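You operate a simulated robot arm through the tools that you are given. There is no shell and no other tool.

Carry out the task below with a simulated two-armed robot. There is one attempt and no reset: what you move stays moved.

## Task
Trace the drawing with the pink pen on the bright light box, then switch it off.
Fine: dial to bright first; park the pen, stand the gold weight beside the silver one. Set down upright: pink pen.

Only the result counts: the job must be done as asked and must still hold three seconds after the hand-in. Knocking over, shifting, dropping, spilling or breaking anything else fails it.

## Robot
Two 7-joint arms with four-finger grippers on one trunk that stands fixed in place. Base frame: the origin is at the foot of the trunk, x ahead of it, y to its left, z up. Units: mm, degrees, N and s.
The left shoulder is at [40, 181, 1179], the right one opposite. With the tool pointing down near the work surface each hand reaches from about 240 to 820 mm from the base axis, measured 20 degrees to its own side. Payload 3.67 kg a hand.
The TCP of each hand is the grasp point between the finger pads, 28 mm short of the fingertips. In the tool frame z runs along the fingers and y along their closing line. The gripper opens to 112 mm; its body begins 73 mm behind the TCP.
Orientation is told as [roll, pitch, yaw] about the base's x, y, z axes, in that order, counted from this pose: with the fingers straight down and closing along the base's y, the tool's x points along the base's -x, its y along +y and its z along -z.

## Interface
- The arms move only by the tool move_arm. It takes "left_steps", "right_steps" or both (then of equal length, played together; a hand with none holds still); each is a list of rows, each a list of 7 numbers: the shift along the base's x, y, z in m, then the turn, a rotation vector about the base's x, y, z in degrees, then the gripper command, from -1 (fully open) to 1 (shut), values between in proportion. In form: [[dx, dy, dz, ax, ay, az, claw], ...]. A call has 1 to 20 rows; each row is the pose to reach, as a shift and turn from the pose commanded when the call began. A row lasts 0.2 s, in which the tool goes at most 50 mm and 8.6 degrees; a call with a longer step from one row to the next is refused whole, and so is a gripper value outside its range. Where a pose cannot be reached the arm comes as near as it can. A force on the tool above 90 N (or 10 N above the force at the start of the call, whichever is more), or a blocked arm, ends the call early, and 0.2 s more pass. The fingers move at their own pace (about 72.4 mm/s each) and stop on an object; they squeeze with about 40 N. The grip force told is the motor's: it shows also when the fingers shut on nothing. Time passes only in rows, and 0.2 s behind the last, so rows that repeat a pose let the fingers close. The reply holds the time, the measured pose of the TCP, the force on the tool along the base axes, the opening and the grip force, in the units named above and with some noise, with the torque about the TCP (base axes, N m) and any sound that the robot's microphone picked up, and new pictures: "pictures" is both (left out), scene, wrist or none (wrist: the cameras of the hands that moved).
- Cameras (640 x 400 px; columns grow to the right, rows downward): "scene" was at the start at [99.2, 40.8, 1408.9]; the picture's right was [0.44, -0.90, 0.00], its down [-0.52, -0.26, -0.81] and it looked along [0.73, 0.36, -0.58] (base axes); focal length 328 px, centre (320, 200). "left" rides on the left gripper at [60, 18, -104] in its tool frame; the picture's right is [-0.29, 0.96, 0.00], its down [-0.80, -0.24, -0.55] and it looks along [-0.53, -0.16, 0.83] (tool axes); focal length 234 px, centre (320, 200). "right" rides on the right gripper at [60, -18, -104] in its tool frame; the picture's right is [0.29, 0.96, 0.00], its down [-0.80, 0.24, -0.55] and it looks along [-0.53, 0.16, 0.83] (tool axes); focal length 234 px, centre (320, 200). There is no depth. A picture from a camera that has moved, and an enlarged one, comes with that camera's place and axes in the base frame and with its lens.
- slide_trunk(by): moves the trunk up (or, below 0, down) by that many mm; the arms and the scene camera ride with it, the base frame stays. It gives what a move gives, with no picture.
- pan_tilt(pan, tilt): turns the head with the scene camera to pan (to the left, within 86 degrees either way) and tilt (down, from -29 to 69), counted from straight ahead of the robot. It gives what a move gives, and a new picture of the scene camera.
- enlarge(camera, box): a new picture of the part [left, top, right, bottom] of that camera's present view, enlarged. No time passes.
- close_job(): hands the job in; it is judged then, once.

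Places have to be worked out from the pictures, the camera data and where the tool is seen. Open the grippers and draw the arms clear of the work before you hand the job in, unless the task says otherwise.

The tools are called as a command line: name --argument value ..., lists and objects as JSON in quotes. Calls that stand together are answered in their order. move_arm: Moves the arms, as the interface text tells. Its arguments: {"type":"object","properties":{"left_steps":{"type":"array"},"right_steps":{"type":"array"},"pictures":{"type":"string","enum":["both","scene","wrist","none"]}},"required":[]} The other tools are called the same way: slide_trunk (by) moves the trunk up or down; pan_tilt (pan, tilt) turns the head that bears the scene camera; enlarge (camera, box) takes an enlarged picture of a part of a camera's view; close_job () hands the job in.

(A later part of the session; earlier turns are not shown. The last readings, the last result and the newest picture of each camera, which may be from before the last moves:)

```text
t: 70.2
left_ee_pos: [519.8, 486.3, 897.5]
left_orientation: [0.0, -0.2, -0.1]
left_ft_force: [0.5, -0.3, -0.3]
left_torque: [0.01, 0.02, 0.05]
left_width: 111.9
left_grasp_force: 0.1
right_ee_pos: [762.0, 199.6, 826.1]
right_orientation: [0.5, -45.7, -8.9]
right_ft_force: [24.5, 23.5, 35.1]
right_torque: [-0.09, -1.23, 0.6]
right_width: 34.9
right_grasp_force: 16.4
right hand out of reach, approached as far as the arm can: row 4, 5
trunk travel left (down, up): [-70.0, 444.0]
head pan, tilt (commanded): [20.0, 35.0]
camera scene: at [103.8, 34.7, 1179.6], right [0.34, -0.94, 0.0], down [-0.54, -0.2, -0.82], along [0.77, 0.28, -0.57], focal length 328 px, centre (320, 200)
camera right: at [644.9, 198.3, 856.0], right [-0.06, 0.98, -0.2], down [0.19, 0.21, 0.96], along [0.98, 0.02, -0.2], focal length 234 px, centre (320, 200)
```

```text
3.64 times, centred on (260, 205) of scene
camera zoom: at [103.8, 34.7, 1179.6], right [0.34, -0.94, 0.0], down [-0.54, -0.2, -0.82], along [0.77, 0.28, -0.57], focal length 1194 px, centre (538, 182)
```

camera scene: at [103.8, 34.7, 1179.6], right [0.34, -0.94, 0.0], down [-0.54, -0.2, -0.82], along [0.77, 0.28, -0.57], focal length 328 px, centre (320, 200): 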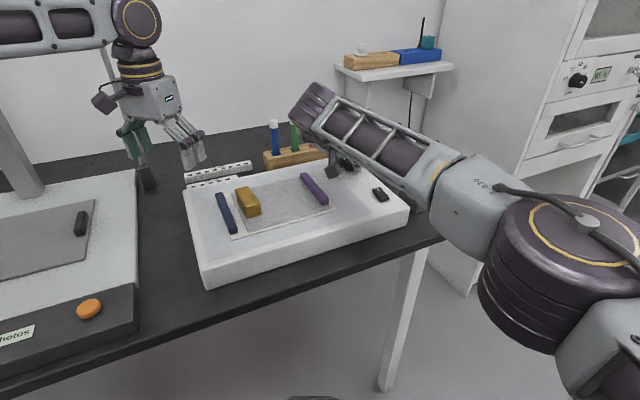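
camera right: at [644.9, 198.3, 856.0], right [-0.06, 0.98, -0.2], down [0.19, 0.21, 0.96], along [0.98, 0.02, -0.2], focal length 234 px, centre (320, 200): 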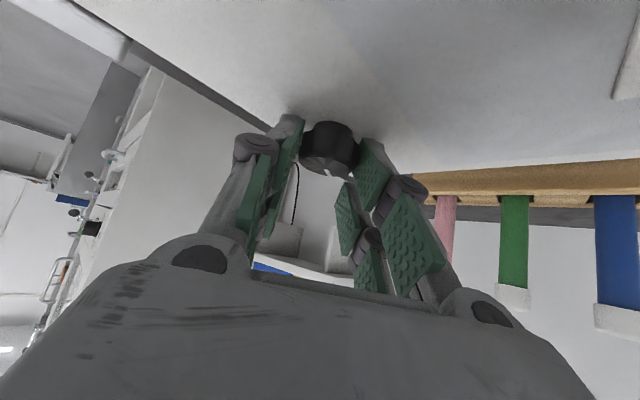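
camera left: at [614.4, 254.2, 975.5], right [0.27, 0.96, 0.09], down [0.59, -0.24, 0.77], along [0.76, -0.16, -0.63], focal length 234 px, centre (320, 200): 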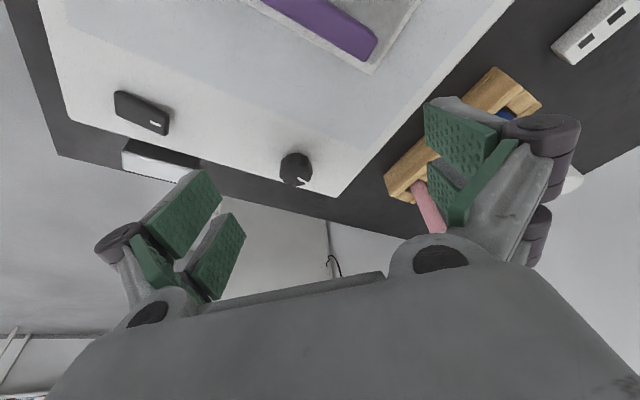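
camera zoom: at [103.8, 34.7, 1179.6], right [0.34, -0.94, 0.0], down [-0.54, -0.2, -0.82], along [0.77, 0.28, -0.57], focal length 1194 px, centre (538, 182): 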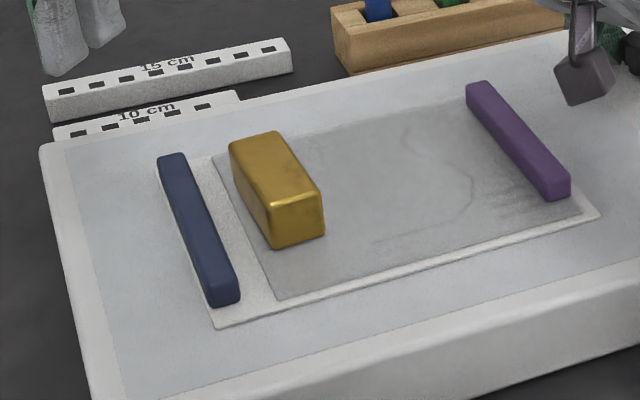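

The forearm is actually about 200 mm nearer the robot than the silver weight and well above it, so nothing is touched; the force comes from the arm running out of reach. I'll open the fingers, then turn the hand back and lift.

move_arm --right_steps '[[0, 0, 0, 0, 0, 0, 0.2], [0, 0, 0, 0, 0, 0, -0.1], [0, 0, 0, 0, 0, 0, -0.1], [0.003, 0, 0.02, 0, 0, 5, -0.1], [0.005, 0, 0.05, 0, 0, 12, -0.1], [0.006, 0, 0.09, 0, 0, 20, -0.1]]' --pictures "both"

enlarge --camera "right" --box '[300, 0, 440, 90]'

enlarge --camera "scene" --box '[180, 140, 420, 260]'

```text
t: 71.6
left_ee_pos: [519.6, 486.0, 899.1]
left_orientation: [0.1, 0.0, 0.0]
left_ft_force: [-0.3, 0.2, -0.3]
left_torque: [0.01, -0.04, 0.01]
left_width: 112.1
left_grasp_force: 0.0
right_ee_pos: [769.7, 195.7, 910.4]
right_orientation: [-0.1, -44.9, 11.1]
right_ft_force: [-0.2, 0.5, 0.0]
right_torque: [0.01, -0.03, 0.01]
right_width: 61.4
right_grasp_force: 0.1
trunk travel left (down, up): [-70.0, 444.0]
head pan, tilt (commanded): [20.0, 35.0]
camera scene: at [102.9, 31.9, 1179.4], right [0.34, -0.94, 0.0], down [-0.54, -0.2, -0.82], along [0.77, 0.28, -0.57], focal length 328 px, centre (320, 200)
camera right: at [659.6, 155.7, 941.9], right [-0.38, 0.9, -0.2], down [0.12, 0.27, 0.96], along [0.91, 0.34, -0.21], focal length 234 px, centre (320, 200)
```

scene: 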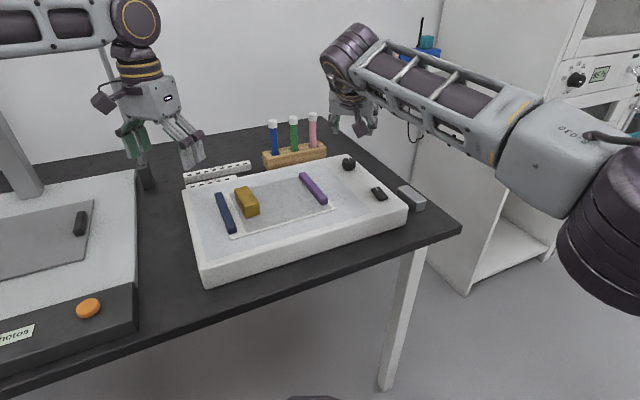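
right: 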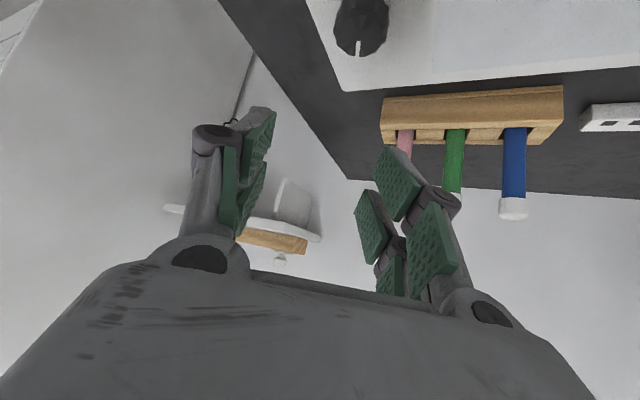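

```text
4.44 times, centred on (370, 45) of right
camera zoom: at [659.6, 155.7, 941.9], right [-0.38, 0.9, -0.2], down [0.12, 0.27, 0.96], along [0.91, 0.34, -0.21], focal length 1041 px, centre (98, 889)
```

zoom: 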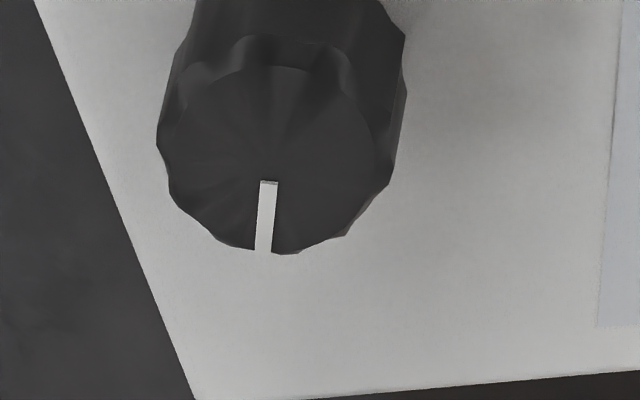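

```text
2.67 times, centred on (300, 200) of scene
camera zoom: at [102.9, 31.9, 1179.4], right [0.34, -0.94, 0.0], down [-0.54, -0.2, -0.82], along [0.77, 0.28, -0.57], focal length 876 px, centre (373, 200)
```

zoom: 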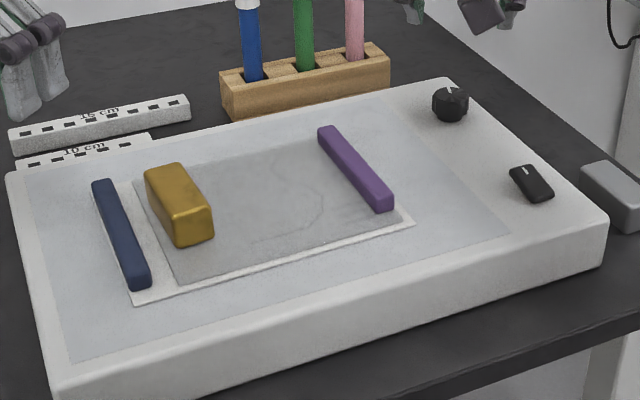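

The pointer is still at azimuth 27.5°, so the fingers slipped and the knob didn't turn; the box hasn't moved either. I'll look more closely at the rocker switch and the panel to judge whether the box is on at all.

enlarge --camera "scene" --box '[365, 180, 395, 205]'

enlarge --camera "scene" --box '[335, 150, 365, 175]'

enlarge --camera "left" --box '[0, 0, 400, 260]'

```text
16.00 times, centred on (380, 192) of scene
camera zoom: at [102.9, 31.9, 1179.4], right [0.34, -0.94, 0.0], down [-0.54, -0.2, -0.82], along [0.77, 0.28, -0.57], focal length 5256 px, centre (-640, 320)
```

zoom: 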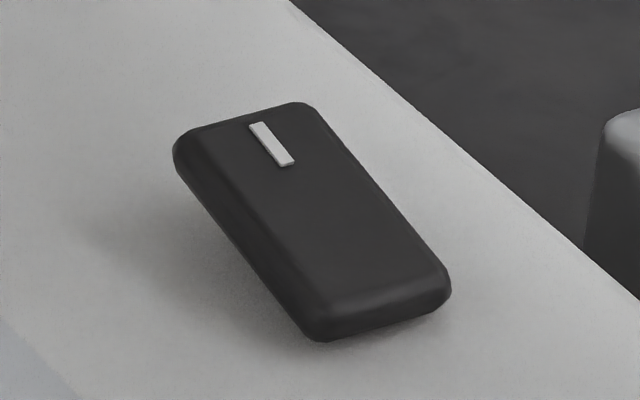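

```text
16.00 times, centred on (350, 162) of scene
camera zoom: at [102.9, 31.9, 1179.4], right [0.34, -0.94, 0.0], down [-0.54, -0.2, -0.82], along [0.77, 0.28, -0.57], focal length 5256 px, centre (-160, 800)
```

zoom: 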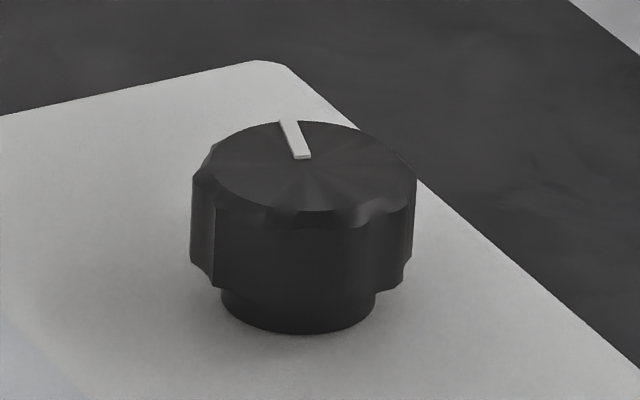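

```text
1.54 times, centred on (200, 130) of left
camera zoom: at [459.1, 503.9, 1002.3], right [0.29, 0.96, 0.0], down [0.8, -0.24, 0.56], along [0.53, -0.16, -0.83], focal length 360 px, centre (505, 308)
```

zoom: 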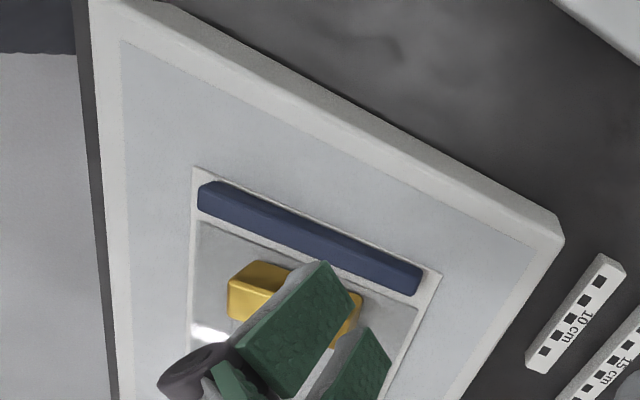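

The zoom shows the knob's mark at azimuth about 27° and the rocker's marked far end raised. I'll grip the knob again, starting at yaw 0, and try turning it counter-clockwise.

move_arm --right_steps '[[0.0, 0.005, -0.02, 0, 0, -6, -0.1], [0.0, 0.005, -0.045, 0, 0, -10, -0.1], [0.0, 0.005, -0.07, 0, 0, -10, -0.1], [0.0, 0.005, -0.083, 0, 0, -10, -0.1], [0.0, 0.005, -0.083, 0, 0, -10, 0.2], [0.0, 0.005, -0.083, 0, 0, -10, 0.4], [0.0, 0.005, -0.083, 0, 0, -10, 0.6], [0.0, 0.005, -0.083, 0, 0, -10, 0.6]]' --pictures "wrist"

move_arm --right_steps '[[0, 0, 0, 0, 0, 6, 0.6], [0, 0, 0, 0, 0, 12, 0.6], [0, 0, 0, 0, 0, 18, 0.6], [0, 0, 0, 0, 0, 24, 0.6], [0, 0, 0, 0, 0, 24, 0.6]]' --pictures "both"

```text
t: 73.4
left_ee_pos: [519.7, 486.1, 898.2]
left_orientation: [-0.1, 0.0, 0.0]
left_ft_force: [-0.3, 0.8, -0.5]
left_torque: [-0.01, 0.01, 0.0]
left_width: 112.1
left_grasp_force: 0.1
right_ee_pos: [767.8, 199.8, 829.5]
right_orientation: [-0.1, -45.0, 1.0]
right_ft_force: [-0.2, 4.3, -0.7]
right_torque: [0.21, -0.28, 0.0]
right_width: 31.8
right_grasp_force: 44.6
trunk travel left (down, up): [-70.0, 444.0]
head pan, tilt (commanded): [20.0, 35.0]
camera right: at [653.0, 179.3, 860.2], right [-0.22, 0.95, -0.2], down [0.17, 0.24, 0.96], along [0.96, 0.18, -0.21], focal length 234 px, centre (320, 200)
```

right: 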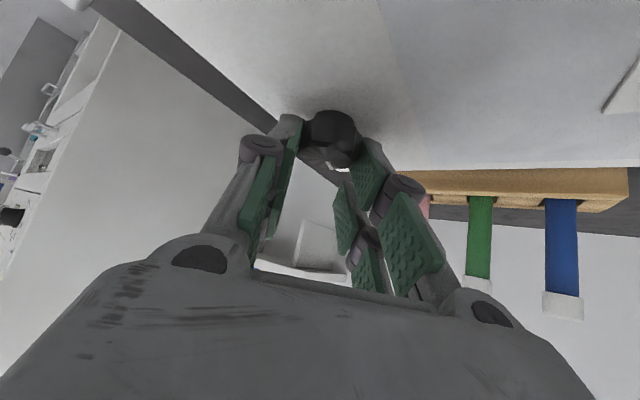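

```text
t: 74.6
left_ee_pos: [520.0, 485.8, 897.6]
left_orientation: [0.0, 0.0, 0.0]
left_ft_force: [0.1, 0.1, -0.1]
left_torque: [-0.01, 0.02, 0.02]
left_width: 111.8
left_grasp_force: 0.0
right_ee_pos: [769.7, 200.5, 829.7]
right_orientation: [0.0, -45.1, 25.1]
right_ft_force: [8.8, 8.5, -2.7]
right_torque: [0.63, -0.53, -0.21]
right_width: 31.2
right_grasp_force: 44.6
trunk travel left (down, up): [-70.0, 444.0]
head pan, tilt (commanded): [20.0, 35.0]
camera scene: at [104.4, 33.2, 1179.2], right [0.34, -0.94, 0.0], down [-0.54, -0.2, -0.82], along [0.77, 0.28, -0.57], focal length 328 px, centre (320, 200)
camera right: at [672.7, 134.6, 860.3], right [-0.59, 0.78, -0.2], down [0.05, 0.29, 0.96], along [0.81, 0.55, -0.21], focal length 234 px, centre (320, 200)
```

scene: 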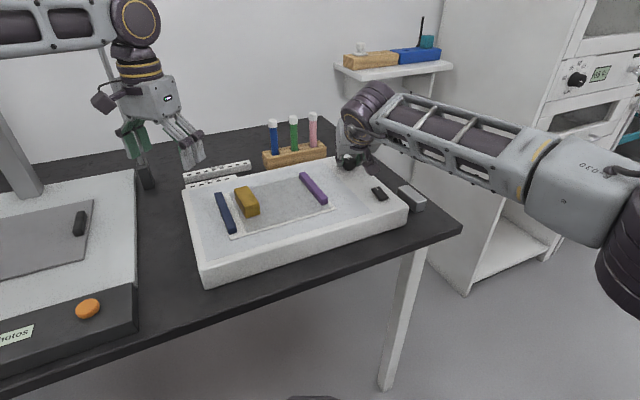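
right: 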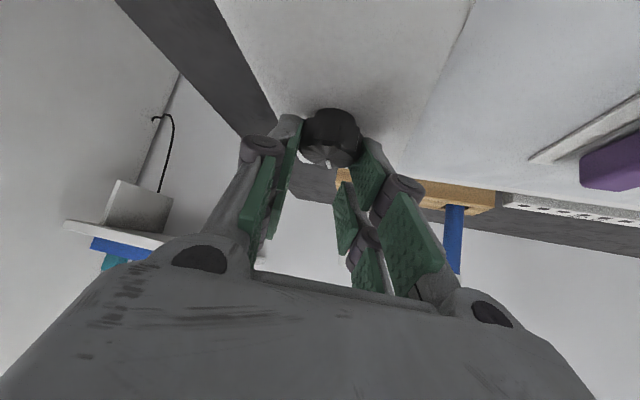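

The turn of 24° went smoothly with little force. I'll zoom to see whether the mark rotated and whether the panel changed.

enlarge --camera "right" --box '[280, 100, 380, 180]'

enlarge --camera "scene" --box '[180, 140, 420, 260]'

```text
5.00 times, centred on (330, 140) of right
camera zoom: at [672.7, 134.6, 860.3], right [-0.59, 0.78, -0.2], down [0.05, 0.29, 0.96], along [0.81, 0.55, -0.21], focal length 1171 px, centre (270, 500)
```

zoom: 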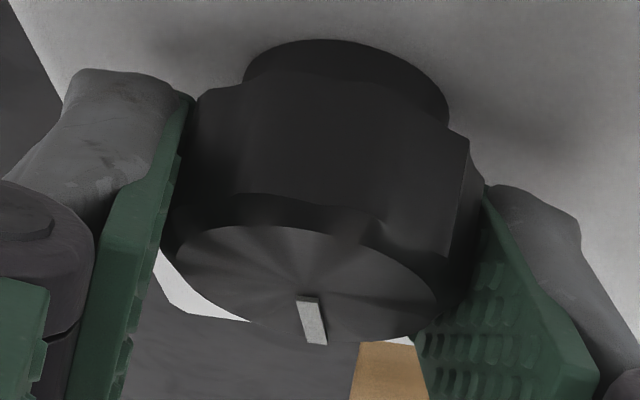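

```text
2.67 times, centred on (300, 200) of scene
camera zoom: at [104.4, 33.2, 1179.2], right [0.34, -0.94, 0.0], down [-0.54, -0.2, -0.82], along [0.77, 0.28, -0.57], focal length 876 px, centre (373, 200)
```

zoom: 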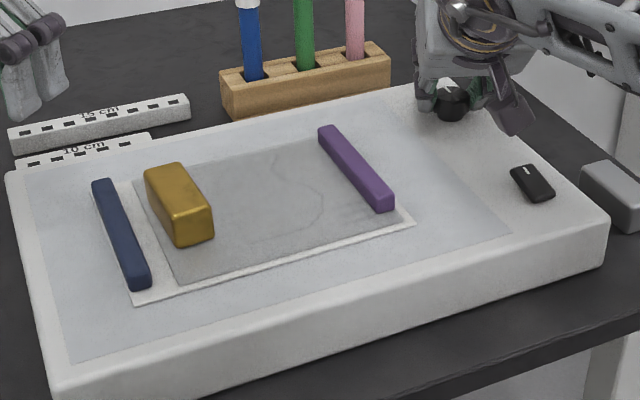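

The mark is now near azimuth 44°, so the knob does turn counter-clockwise, but the panel isn't visibly brighter yet. I'll continue counter-clockwise.

move_arm --right_steps '[[0, 0, 0, 0, 0, 6, 0.6], [0, 0, 0, 0, 0, 12, 0.6], [0, 0, 0, 0, 0, 18, 0.6], [0, 0, 0, 0, 0, 18, 0.6]]' --pictures "both"

enlarge --camera "right" --box '[280, 100, 380, 180]'

enlarge --camera "scene" --box '[180, 140, 420, 260]'

```text
t: 75.6
left_ee_pos: [519.0, 486.0, 899.2]
left_orientation: [-0.2, -0.1, 0.1]
left_ft_force: [0.7, 0.2, 0.3]
left_torque: [-0.02, 0.0, 0.0]
left_width: 112.1
left_grasp_force: 0.0
right_ee_pos: [769.8, 200.2, 830.2]
right_orientation: [0.0, -45.2, 43.0]
right_ft_force: [1.8, 4.2, 2.8]
right_torque: [0.04, 0.0, -0.51]
right_width: 31.4
right_grasp_force: 44.9
trunk travel left (down, up): [-70.0, 444.0]
head pan, tilt (commanded): [20.0, 35.0]
camera scene: at [103.2, 32.5, 1179.4], right [0.34, -0.94, 0.0], down [-0.54, -0.2, -0.82], along [0.77, 0.28, -0.57], focal length 328 px, centre (320, 200)
camera right: at [696.7, 107.5, 860.2], right [-0.8, 0.56, -0.2], down [-0.04, 0.29, 0.96], along [0.6, 0.77, -0.21], focal length 234 px, centre (320, 200)
```

scene: 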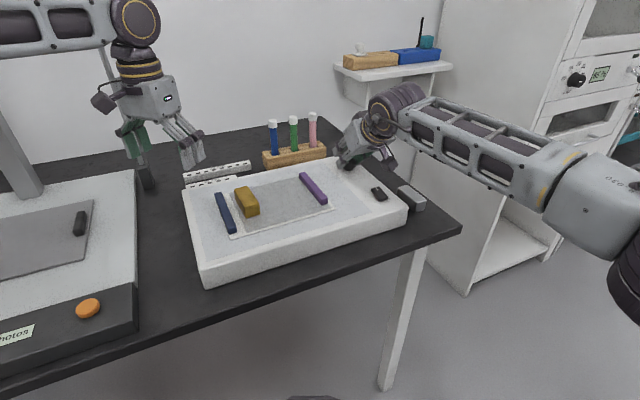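
right: 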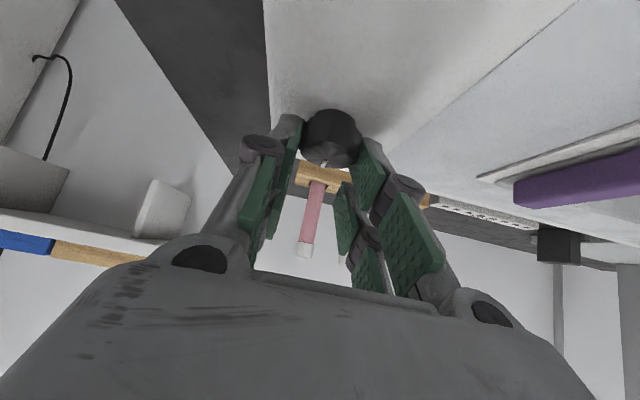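

```text
5.00 times, centred on (330, 140) of right
camera zoom: at [696.7, 107.5, 860.2], right [-0.8, 0.56, -0.2], down [-0.04, 0.29, 0.96], along [0.6, 0.77, -0.21], focal length 1171 px, centre (270, 500)
```

zoom: 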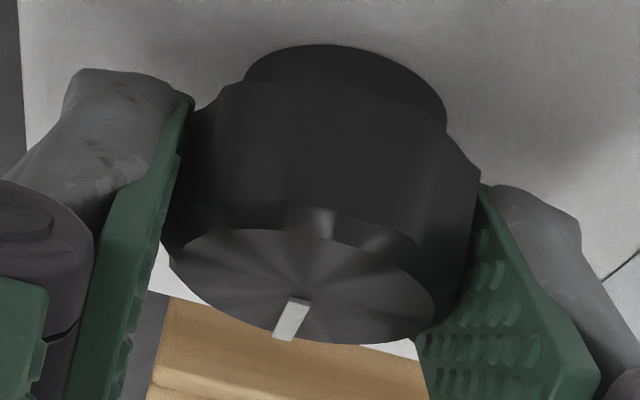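

```text
2.67 times, centred on (300, 200) of scene
camera zoom: at [103.2, 32.5, 1179.4], right [0.34, -0.94, 0.0], down [-0.54, -0.2, -0.82], along [0.77, 0.28, -0.57], focal length 876 px, centre (373, 200)
```

zoom: 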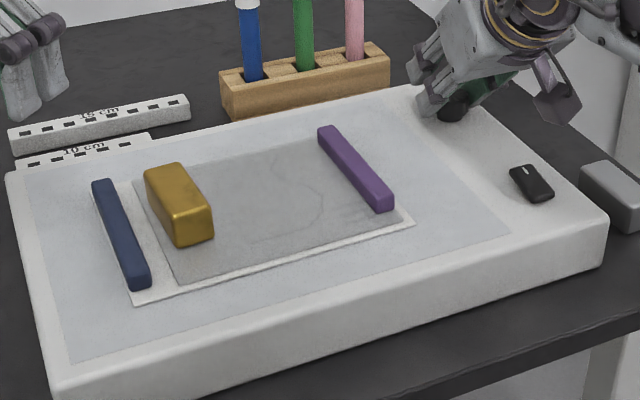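

The hand turned another 18° but the mark only moved to about 48°, with a 0.5 Nm reaction: either a stop or slipping. I'll release and see where the mark stays.

move_arm --right_steps '[[0, 0, 0, 0, 0, 0, 0.2], [0, 0, 0, 0, 0, 0, -0.1], [0, 0, 0, 0, 0, 0, -0.1], [0, 0, 0.03, 0, 0, 0, -0.1], [0, 0, 0.07, 0, 0, 0, -0.1]]' --pictures "both"

enlarge --camera "scene" --box '[335, 150, 365, 175]'

enlarge --camera "right" --box '[280, 0, 420, 90]'

```text
t: 76.8
left_ee_pos: [519.0, 485.0, 898.0]
left_orientation: [0.0, -0.1, 0.0]
left_ft_force: [-0.5, 0.4, 0.1]
left_torque: [0.02, -0.01, 0.0]
left_width: 112.0
left_grasp_force: 0.0
right_ee_pos: [767.2, 199.2, 900.5]
right_orientation: [0.0, -45.0, 42.9]
right_ft_force: [-0.7, -0.3, 0.2]
right_torque: [0.01, 0.02, -0.02]
right_width: 61.6
right_grasp_force: 0.0
trunk travel left (down, up): [-70.0, 444.0]
head pan, tilt (commanded): [20.0, 35.0]
camera scene: at [102.7, 32.3, 1179.4], right [0.34, -0.94, 0.0], down [-0.54, -0.2, -0.82], along [0.77, 0.28, -0.57], focal length 328 px, centre (320, 200)
camera right: at [695.5, 107.3, 931.1], right [-0.8, 0.56, -0.2], down [-0.04, 0.29, 0.96], along [0.6, 0.77, -0.21], focal length 234 px, centre (320, 200)
```

scene: 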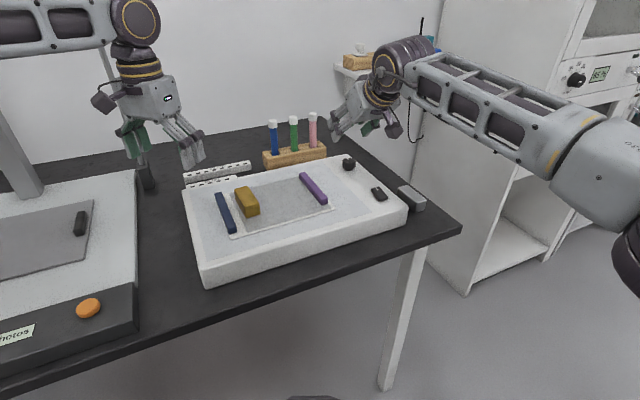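
right: 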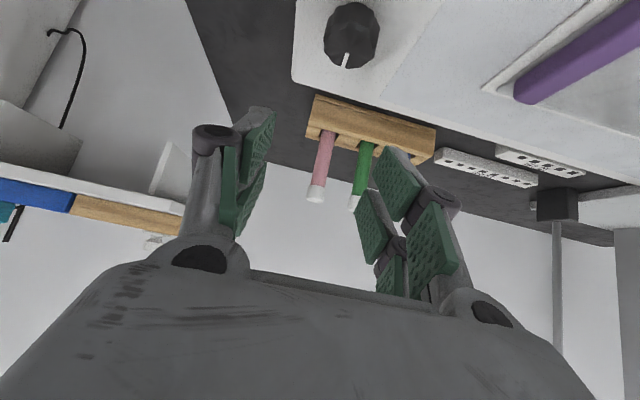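

```text
16.00 times, centred on (350, 162) of scene
camera zoom: at [102.7, 32.3, 1179.4], right [0.34, -0.94, 0.0], down [-0.54, -0.2, -0.82], along [0.77, 0.28, -0.57], focal length 5256 px, centre (-160, 800)
```

zoom: 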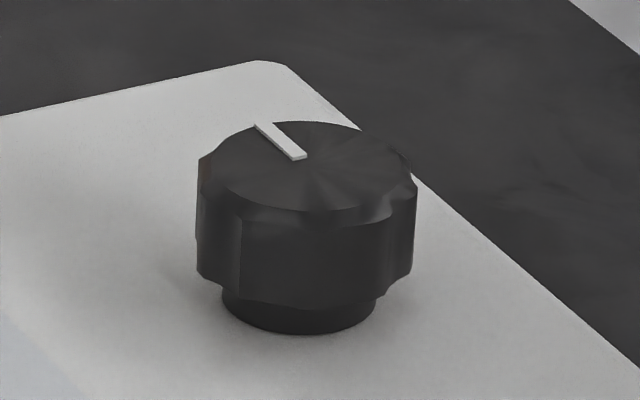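

```text
4.44 times, centred on (350, 45) of right
camera zoom: at [695.5, 107.3, 931.1], right [-0.8, 0.56, -0.2], down [-0.04, 0.29, 0.96], along [0.6, 0.77, -0.21], focal length 1041 px, centre (187, 889)
```

zoom: 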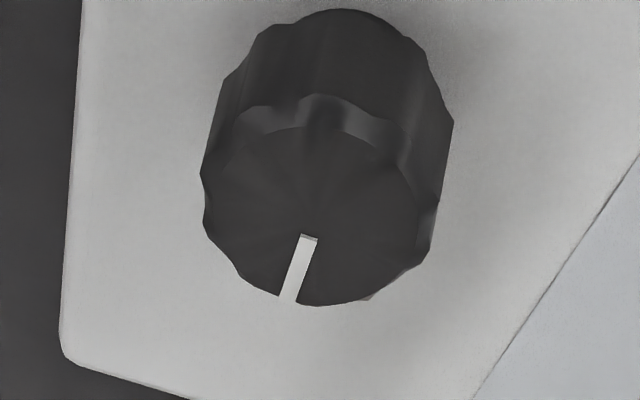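

The mark stays at about azimuth 44°, which may be a stop since the hand slipped there. I'll grip again at this yaw and turn clockwise through the full reachable range, from 43° to about 1°.

move_arm --right_steps '[[0.002, 0.001, -0.03, 0, 0, 0, -0.1], [0.002, 0.001, -0.06, 0, 0, 0, -0.1], [0.002, 0.001, -0.074, 0, 0, 0, -0.1], [0.002, 0.001, -0.074, 0, 0, 0, 0.2], [0.002, 0.001, -0.074, 0, 0, 0, 0.5], [0.002, 0.001, -0.074, 0, 0, 0, 0.8], [0.002, 0.001, -0.074, 0, 0, 0, 0.8]]' --pictures "none"

move_arm --right_steps '[[0, 0, 0, 0, 0, -5, 0.8], [0, 0, 0, 0, 0, -10, 0.8], [0, 0, 0, 0, 0, -15, 0.8], [0, 0, 0, 0, 0, -20, 0.8], [0, 0, 0, 0, 0, -20, 0.8]]' --pictures "both"

enlarge --camera "right" --box '[280, 100, 380, 180]'

```text
t: 78.4
left_ee_pos: [518.1, 485.3, 898.7]
left_orientation: [-0.1, -0.1, -0.1]
left_ft_force: [-1.0, -1.1, 0.2]
left_torque: [0.01, -0.01, -0.01]
left_width: 112.0
left_grasp_force: 0.0
right_ee_pos: [771.1, 202.7, 827.6]
right_orientation: [0.1, -45.0, 43.1]
right_ft_force: [-8.7, 5.9, -0.7]
right_torque: [0.35, 0.19, -0.01]
right_width: 31.2
right_grasp_force: 45.0
trunk travel left (down, up): [-70.0, 444.0]
head pan, tilt (commanded): [20.0, 35.0]
```

```text
t: 79.6
left_ee_pos: [519.0, 486.5, 897.0]
left_orientation: [-0.1, -0.2, 0.1]
left_ft_force: [0.0, -0.4, -0.2]
left_torque: [-0.02, 0.0, 0.04]
left_width: 111.9
left_grasp_force: 0.1
right_ee_pos: [772.6, 201.3, 827.3]
right_orientation: [-0.1, -45.2, 22.9]
right_ft_force: [12.1, 15.8, 10.3]
right_torque: [0.55, -0.52, -0.06]
right_width: 31.0
right_grasp_force: 45.1
trunk travel left (down, up): [-70.0, 444.0]
head pan, tilt (commanded): [20.0, 35.0]
camera scene: at [103.7, 33.4, 1179.3], right [0.34, -0.94, 0.0], down [-0.54, -0.2, -0.82], along [0.77, 0.28, -0.57], focal length 328 px, centre (320, 200)
camera right: at [673.1, 139.3, 857.2], right [-0.56, 0.8, -0.21], down [0.06, 0.29, 0.96], along [0.83, 0.52, -0.21], focal length 234 px, centre (320, 200)
```

scene: 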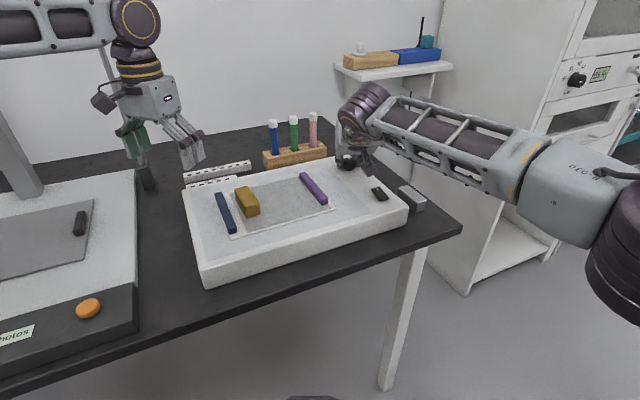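
right: 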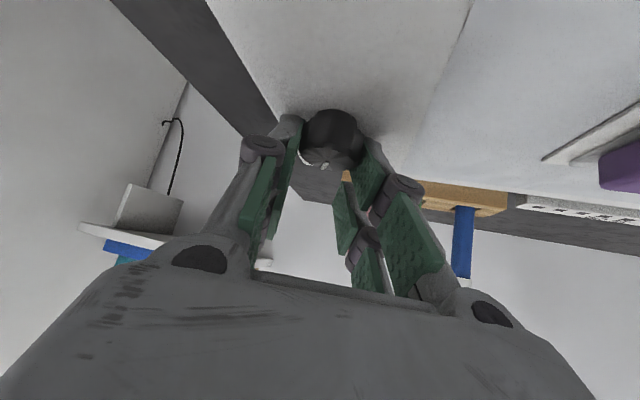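

```text
5.00 times, centred on (330, 140) of right
camera zoom: at [673.1, 139.3, 857.2], right [-0.56, 0.8, -0.21], down [0.06, 0.29, 0.96], along [0.83, 0.52, -0.21], focal length 1171 px, centre (270, 500)
```

zoom: 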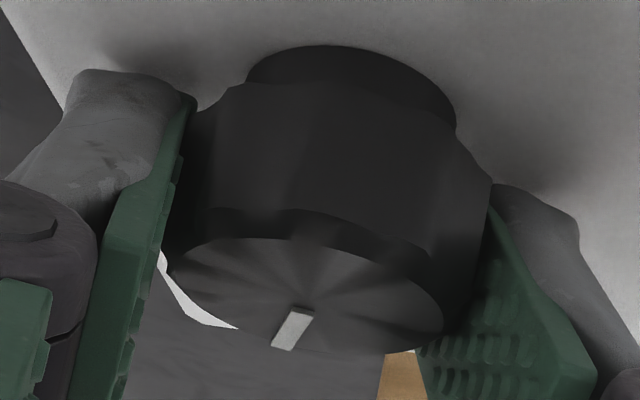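

The knob turned with the hand this time: the mark keeps its place in the hand's view. I'll continue clockwise by another 22°.

move_arm --right_steps '[[0, 0, 0, 0, 0, -5, 0.8], [0, 0, 0, 0, 0, -10, 0.8], [0, 0, 0, 0, 0, -15, 0.8], [0, 0, 0, 0, 0, -20, 0.8], [0, 0, 0, 0, 0, -22, 0.8]]' --pictures "both"

enlarge --camera "right" --box '[280, 100, 380, 180]'

enlarge --camera "scene" --box '[180, 140, 420, 260]'

```text
t: 80.8
left_ee_pos: [518.5, 484.6, 897.8]
left_orientation: [-0.2, -0.1, 0.0]
left_ft_force: [-0.4, -0.2, -0.4]
left_torque: [-0.02, 0.01, 0.02]
left_width: 111.9
left_grasp_force: 0.1
right_ee_pos: [772.1, 198.5, 825.9]
right_orientation: [0.1, -45.4, 1.0]
right_ft_force: [25.2, 14.1, 20.6]
right_torque: [0.38, -1.2, -0.06]
right_width: 31.0
right_grasp_force: 44.9
trunk travel left (down, up): [-70.0, 444.0]
head pan, tilt (commanded): [20.0, 35.0]
camera scene: at [103.5, 32.8, 1179.4], right [0.34, -0.94, 0.0], down [-0.54, -0.2, -0.82], along [0.77, 0.28, -0.57], focal length 328 px, centre (320, 200)
camera right: at [657.2, 179.5, 856.9], right [-0.22, 0.95, -0.2], down [0.16, 0.24, 0.96], along [0.96, 0.18, -0.21], focal length 234 px, centre (320, 200)
```

scene: 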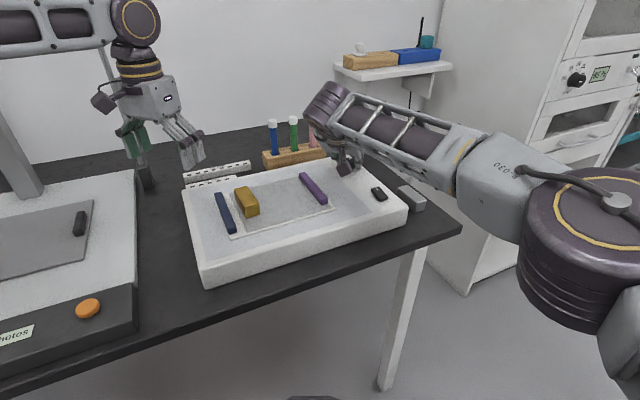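
right: 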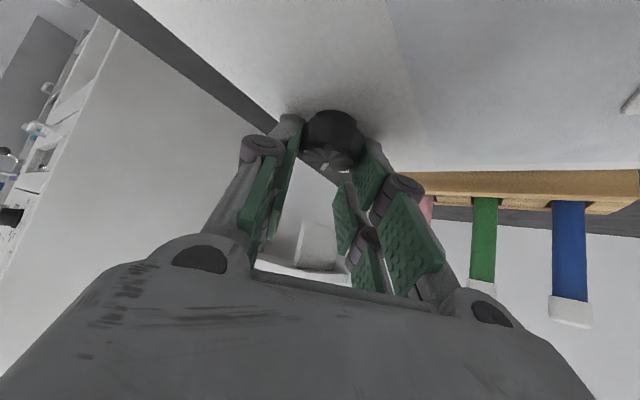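

```text
5.00 times, centred on (330, 140) of right
camera zoom: at [657.2, 179.5, 856.9], right [-0.22, 0.95, -0.2], down [0.16, 0.24, 0.96], along [0.96, 0.18, -0.21], focal length 1171 px, centre (270, 500)
```

zoom: 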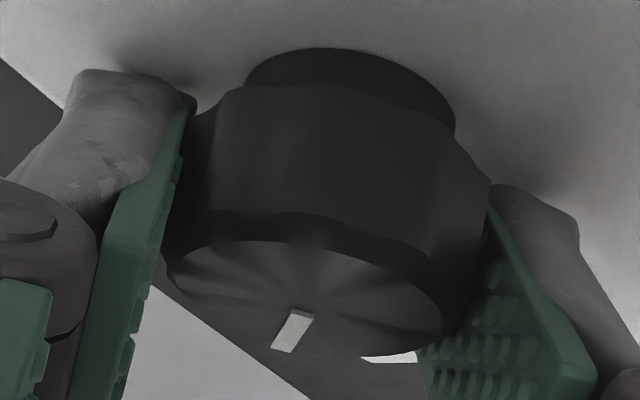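

```text
2.67 times, centred on (300, 200) of scene
camera zoom: at [103.5, 32.8, 1179.4], right [0.34, -0.94, 0.0], down [-0.54, -0.2, -0.82], along [0.77, 0.28, -0.57], focal length 876 px, centre (373, 200)
```

zoom: 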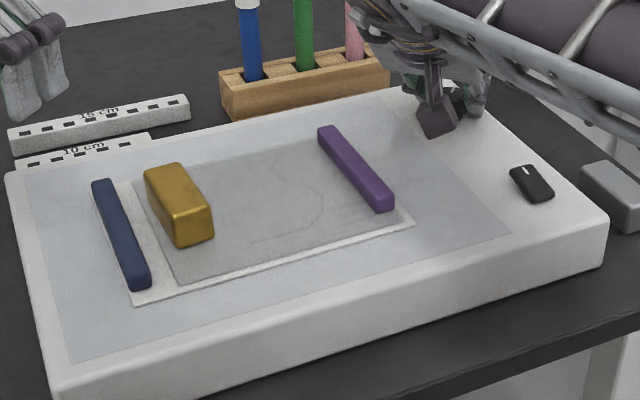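

The knob has now turned clockwise to about azimuth 4°. I'll release, swing back to yaw 43°, grip again and turn another 42° clockwise.

move_arm --right_steps '[[0, 0, 0, 0, 0, 0, 0.3], [0, 0, 0, 0, 0, 0, -0.1], [0, 0, 0, 0, 0, 0, -0.1], [-0.001, 0.002, 0.03, 0, 0, 8, -0.1], [-0.001, 0.003, 0.05, 0, 0, 16, -0.1], [-0.001, 0.003, 0.05, 0, 0, 24, -0.1], [-0.001, 0.003, 0.05, 0, 0, 32, -0.1], [-0.001, 0.003, 0.05, 0, 0, 40, -0.1], [-0.001, 0.003, 0.05, 0, 0, 42, -0.1]]' --pictures "both"

enlarge --camera "scene" --box '[335, 150, 365, 175]'

enlarge --camera "scene" --box '[180, 140, 420, 260]'

```text
t: 82.8
left_ee_pos: [519.2, 485.4, 898.4]
left_orientation: [0.0, -0.1, 0.0]
left_ft_force: [0.5, -0.3, -0.6]
left_torque: [0.03, 0.03, -0.02]
left_width: 111.6
left_grasp_force: 0.0
right_ee_pos: [769.8, 203.2, 875.6]
right_orientation: [-0.1, -45.1, 43.0]
right_ft_force: [0.0, -0.7, -0.3]
right_torque: [0.01, 0.0, 0.0]
right_width: 61.5
right_grasp_force: 0.1
trunk travel left (down, up): [-70.0, 444.0]
head pan, tilt (commanded): [20.0, 35.0]
camera scene: at [103.2, 32.2, 1179.3], right [0.34, -0.94, 0.0], down [-0.54, -0.2, -0.82], along [0.77, 0.28, -0.57], focal length 328 px, centre (320, 200)
camera right: at [697.5, 110.7, 905.7], right [-0.8, 0.56, -0.2], down [-0.04, 0.29, 0.96], along [0.6, 0.77, -0.21], focal length 234 px, centre (320, 200)
```

scene: 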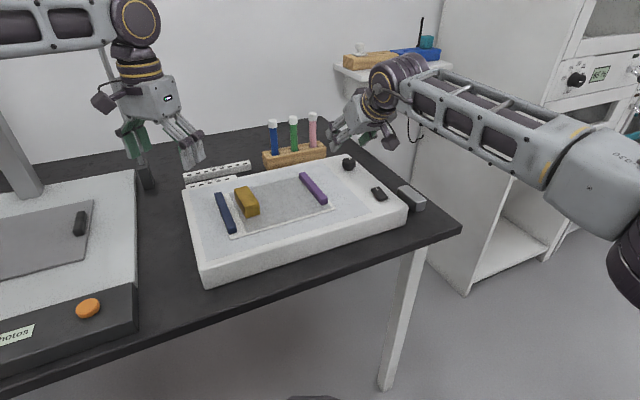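
right: 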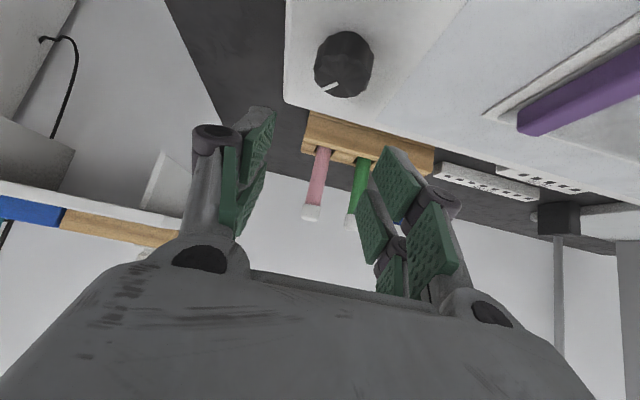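

```text
16.00 times, centred on (350, 162) of scene
camera zoom: at [103.2, 32.2, 1179.3], right [0.34, -0.94, 0.0], down [-0.54, -0.2, -0.82], along [0.77, 0.28, -0.57], focal length 5256 px, centre (-160, 800)
```

zoom: 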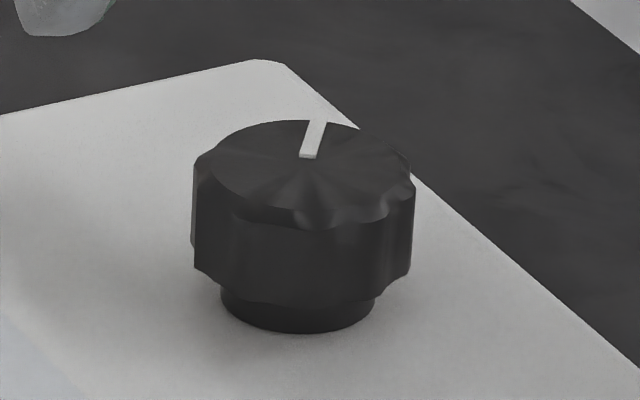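

```text
2.67 times, centred on (300, 200) of scene
camera zoom: at [103.2, 32.2, 1179.3], right [0.34, -0.94, 0.0], down [-0.54, -0.2, -0.82], along [0.77, 0.28, -0.57], focal length 876 px, centre (373, 200)
```

zoom: 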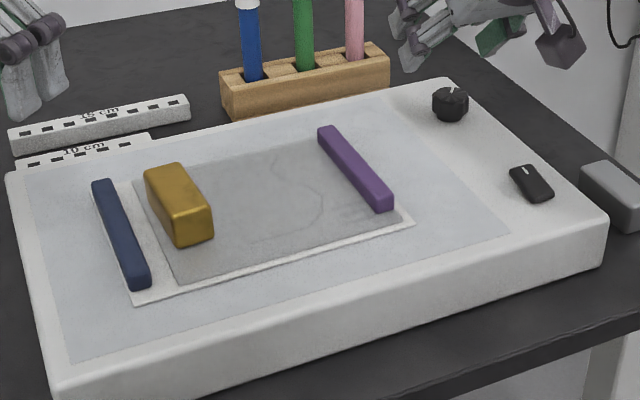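

The mark now points at about azimuth 8°, with no visible change in the light yet. I'll take another clockwise stroke.

move_arm --right_steps '[[0.0, -0.0015, -0.025, 0, 0, 0, -0.1], [0.0, -0.0015, -0.048, 0, 0, 0, -0.1], [0.0, -0.0015, -0.048, 0, 0, 0, 0.2], [0.0, -0.0015, -0.048, 0, 0, 0, 0.5], [0.0, -0.0015, -0.048, 0, 0, 0, 0.8], [0.0, -0.0015, -0.048, 0, 0, -5, 0.8], [0.0, -0.0015, -0.048, 0, 0, -11, 0.8], [0.0, -0.0015, -0.048, 0, 0, -17, 0.8], [0.0, -0.0015, -0.048, 0, 0, -23, 0.8], [0.0, -0.0015, -0.048, 0, 0, -29, 0.8], [0.0, -0.0015, -0.048, 0, 0, -35, 0.8], [0.0, -0.0015, -0.048, 0, 0, -41, 0.8]]' --pictures "both"

enlarge --camera "scene" --box '[180, 140, 420, 260]'

```text
t: 85.4
left_ee_pos: [520.6, 484.8, 898.0]
left_orientation: [0.0, 0.0, 0.0]
left_ft_force: [-0.4, 0.3, -0.1]
left_torque: [0.02, 0.02, -0.01]
left_width: 112.2
left_grasp_force: 0.1
right_ee_pos: [772.1, 200.4, 828.0]
right_orientation: [0.1, -45.1, 1.9]
right_ft_force: [17.8, -2.2, 10.4]
right_torque: [-0.4, -0.22, -0.01]
right_width: 30.7
right_grasp_force: 45.1
trunk travel left (down, up): [-70.0, 444.0]
head pan, tilt (commanded): [20.0, 35.0]
camera scene: at [104.1, 31.8, 1179.3], right [0.34, -0.94, 0.0], down [-0.54, -0.2, -0.82], along [0.77, 0.28, -0.57], focal length 328 px, centre (320, 200)
camera right: at [656.4, 178.0, 857.4], right [-0.23, 0.95, -0.2], down [0.16, 0.25, 0.96], along [0.96, 0.19, -0.21], focal length 234 px, centre (320, 200)
```

scene: 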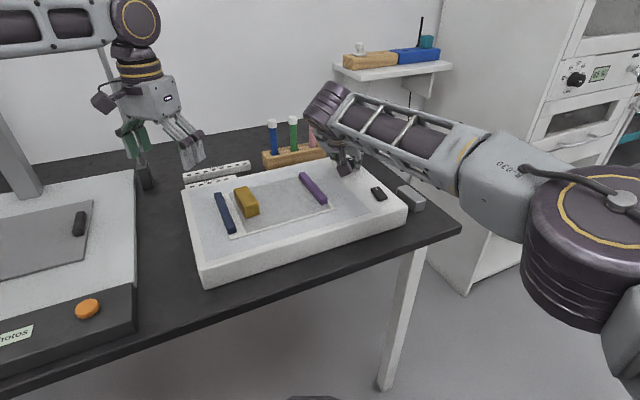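
right: 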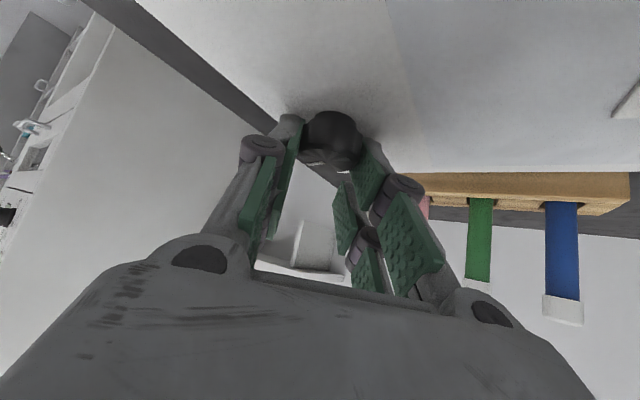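

```text
2.67 times, centred on (300, 200) of scene
camera zoom: at [104.1, 31.8, 1179.3], right [0.34, -0.94, 0.0], down [-0.54, -0.2, -0.82], along [0.77, 0.28, -0.57], focal length 876 px, centre (373, 200)
```

zoom: 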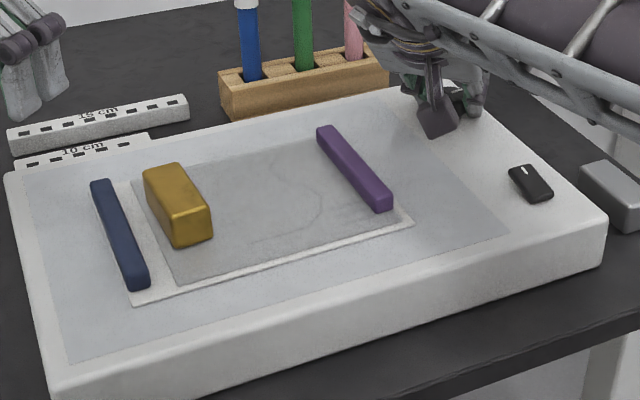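

Still no brightening with the mark turned well clockwise, so the box may be switched off. I'll release the knob, lift, yaw back to 43° and close the fingers for use as a pressing tip.

move_arm --right_steps '[[0, 0, 0, 0, 0, 0, 0.3], [0, 0, 0, 0, 0, 0, -0.1], [0, 0, 0, 0, 0, 0, -0.1], [-0.001, 0.0, 0.03, 0, 0, 8, -0.1], [-0.001, 0.0, 0.06, 0, 0, 16, -0.1], [-0.001, 0.0, 0.07, 0, 0, 24, 0.3], [-0.001, 0.0, 0.07, 0, 0, 32, 0.6], [-0.001, 0.0, 0.07, 0, 0, 40, 1.0], [-0.001, 0.0, 0.07, 0, 0, 43, 1.0]]' --pictures "both"

enlarge --camera "scene" --box '[335, 150, 365, 175]'

enlarge --camera "right" --box '[200, 0, 440, 200]'

```text
t: 87.4
left_ee_pos: [519.3, 484.4, 898.1]
left_orientation: [0.0, -0.1, -0.1]
left_ft_force: [-0.3, -0.4, -0.3]
left_torque: [0.01, 0.03, 0.0]
left_width: 112.1
left_grasp_force: 0.1
right_ee_pos: [770.8, 203.4, 896.7]
right_orientation: [0.1, -45.0, 44.9]
right_ft_force: [-0.1, 0.6, -0.1]
right_torque: [-0.02, -0.03, 0.03]
right_width: 0.3
right_grasp_force: 35.5
trunk travel left (down, up): [-70.0, 444.0]
head pan, tilt (commanded): [20.0, 35.0]
camera scene: at [103.4, 32.2, 1179.3], right [0.34, -0.94, 0.0], down [-0.54, -0.2, -0.82], along [0.77, 0.28, -0.57], focal length 328 px, centre (320, 200)
camera right: at [700.1, 107.0, 927.2], right [-0.82, 0.53, -0.2], down [-0.05, 0.29, 0.96], along [0.57, 0.79, -0.21], focal length 234 px, centre (320, 200)
```

scene: 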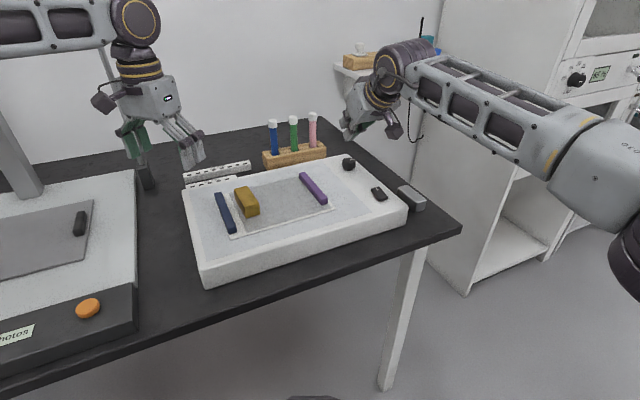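
right: 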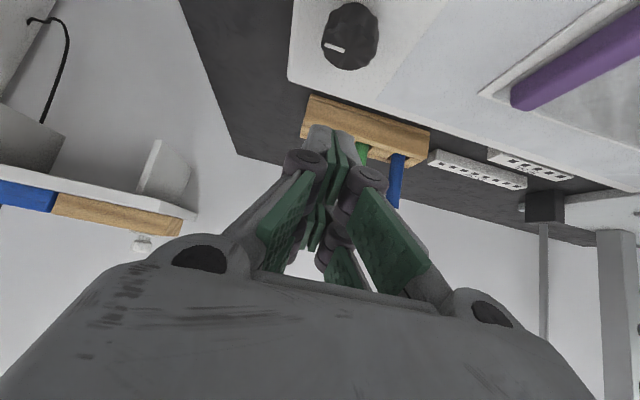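

```text
16.00 times, centred on (350, 162) of scene
camera zoom: at [103.4, 32.2, 1179.3], right [0.34, -0.94, 0.0], down [-0.54, -0.2, -0.82], along [0.77, 0.28, -0.57], focal length 5256 px, centre (-160, 800)
```

zoom: 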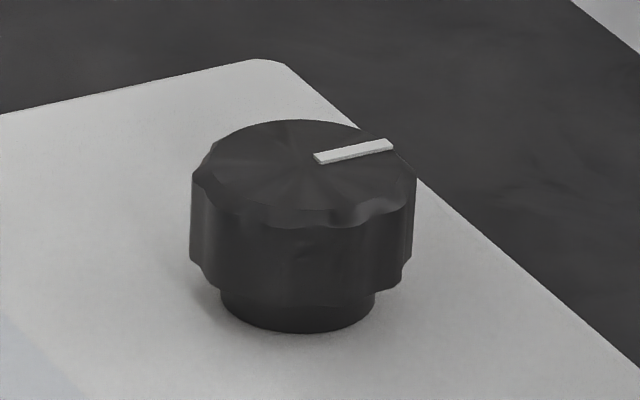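

```text
2.00 times, centred on (320, 100) of right
camera zoom: at [700.1, 107.0, 927.2], right [-0.82, 0.53, -0.2], down [-0.05, 0.29, 0.96], along [0.57, 0.79, -0.21], focal length 468 px, centre (320, 400)
```

zoom: 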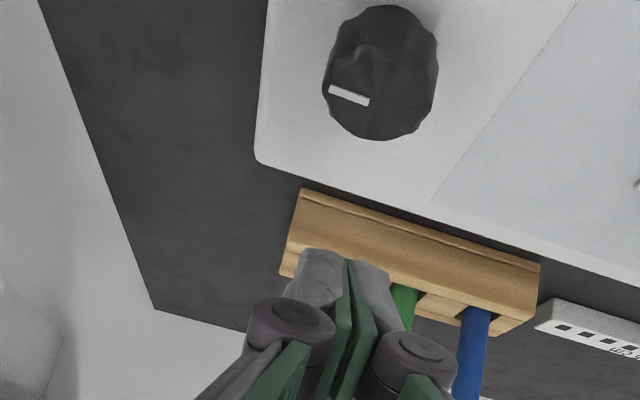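

The mark now points at azimuth about −49°, roughly 3 o'clock, yet the panel hasn't changed, so I'll try the rocker. I'll move the closed fingertips above its raised far end near (688, 119).

move_arm --right_steps '[[-0.03, -0.03, -0.005, 0, 0, 0, 1], [-0.06, -0.06, -0.015, 0, 0, 0, 1], [-0.085, -0.086, -0.03, 0, 0, 0, 1], [-0.085, -0.086, -0.045, 0, 0, 0, 1]]' --pictures "both"

enlarge --camera "scene" --box '[350, 165, 410, 215]'

enlarge --camera "right" --box '[220, 0, 420, 180]'

```text
t: 88.4
left_ee_pos: [519.5, 486.1, 897.4]
left_orientation: [-0.2, -0.1, 0.0]
left_ft_force: [-0.2, -0.2, 0.1]
left_torque: [-0.01, -0.01, -0.02]
left_width: 111.9
left_grasp_force: 0.0
right_ee_pos: [682.8, 114.2, 852.2]
right_orientation: [0.0, -45.0, 44.9]
right_ft_force: [-0.6, 0.2, 0.3]
right_torque: [0.01, 0.02, 0.0]
right_width: 0.0
right_grasp_force: 35.9
trunk travel left (down, up): [-70.0, 444.0]
head pan, tilt (commanded): [20.0, 35.0]
camera scene: at [103.6, 32.8, 1179.3], right [0.34, -0.94, 0.0], down [-0.54, -0.2, -0.82], along [0.77, 0.28, -0.57], focal length 328 px, centre (320, 200)
camera right: at [613.9, 19.9, 881.4], right [-0.82, 0.53, -0.2], down [-0.05, 0.29, 0.96], along [0.57, 0.79, -0.21], focal length 234 px, centre (320, 200)
```

scene: 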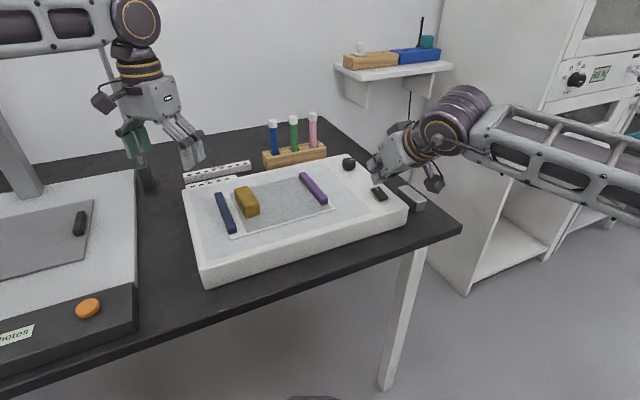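
right: 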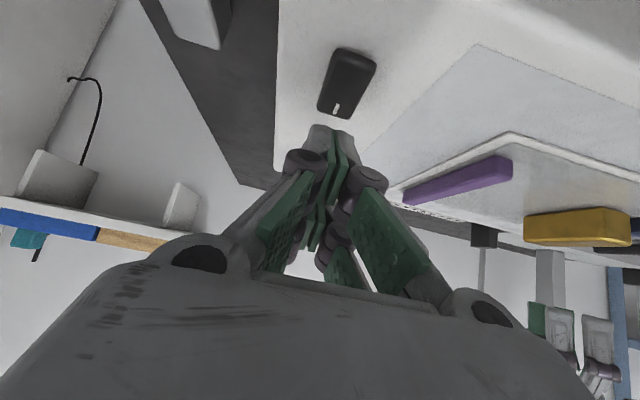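

```text
8.00 times, centred on (380, 190) of scene
camera zoom: at [103.6, 32.8, 1179.3], right [0.34, -0.94, 0.0], down [-0.54, -0.2, -0.82], along [0.77, 0.28, -0.57], focal length 2628 px, centre (-160, 280)
```

zoom: 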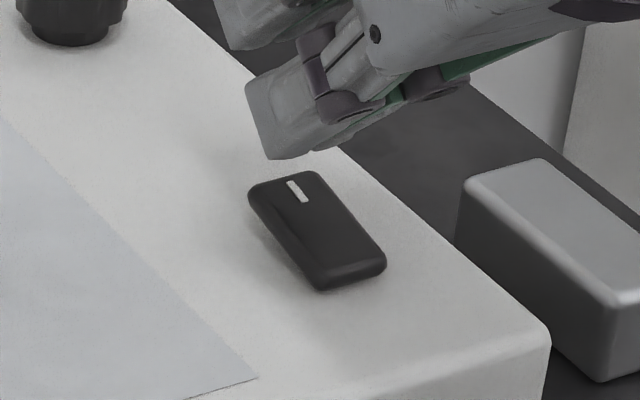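

```text
2.22 times, centred on (320, 90) of right
camera zoom: at [613.9, 19.9, 881.4], right [-0.82, 0.53, -0.2], down [-0.05, 0.29, 0.96], along [0.57, 0.79, -0.21], focal length 520 px, centre (320, 444)
```

zoom: 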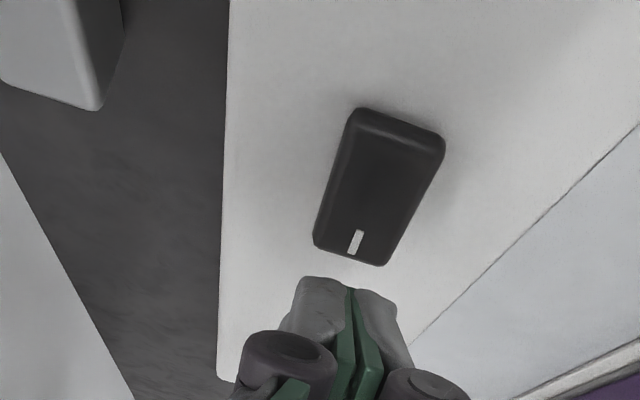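

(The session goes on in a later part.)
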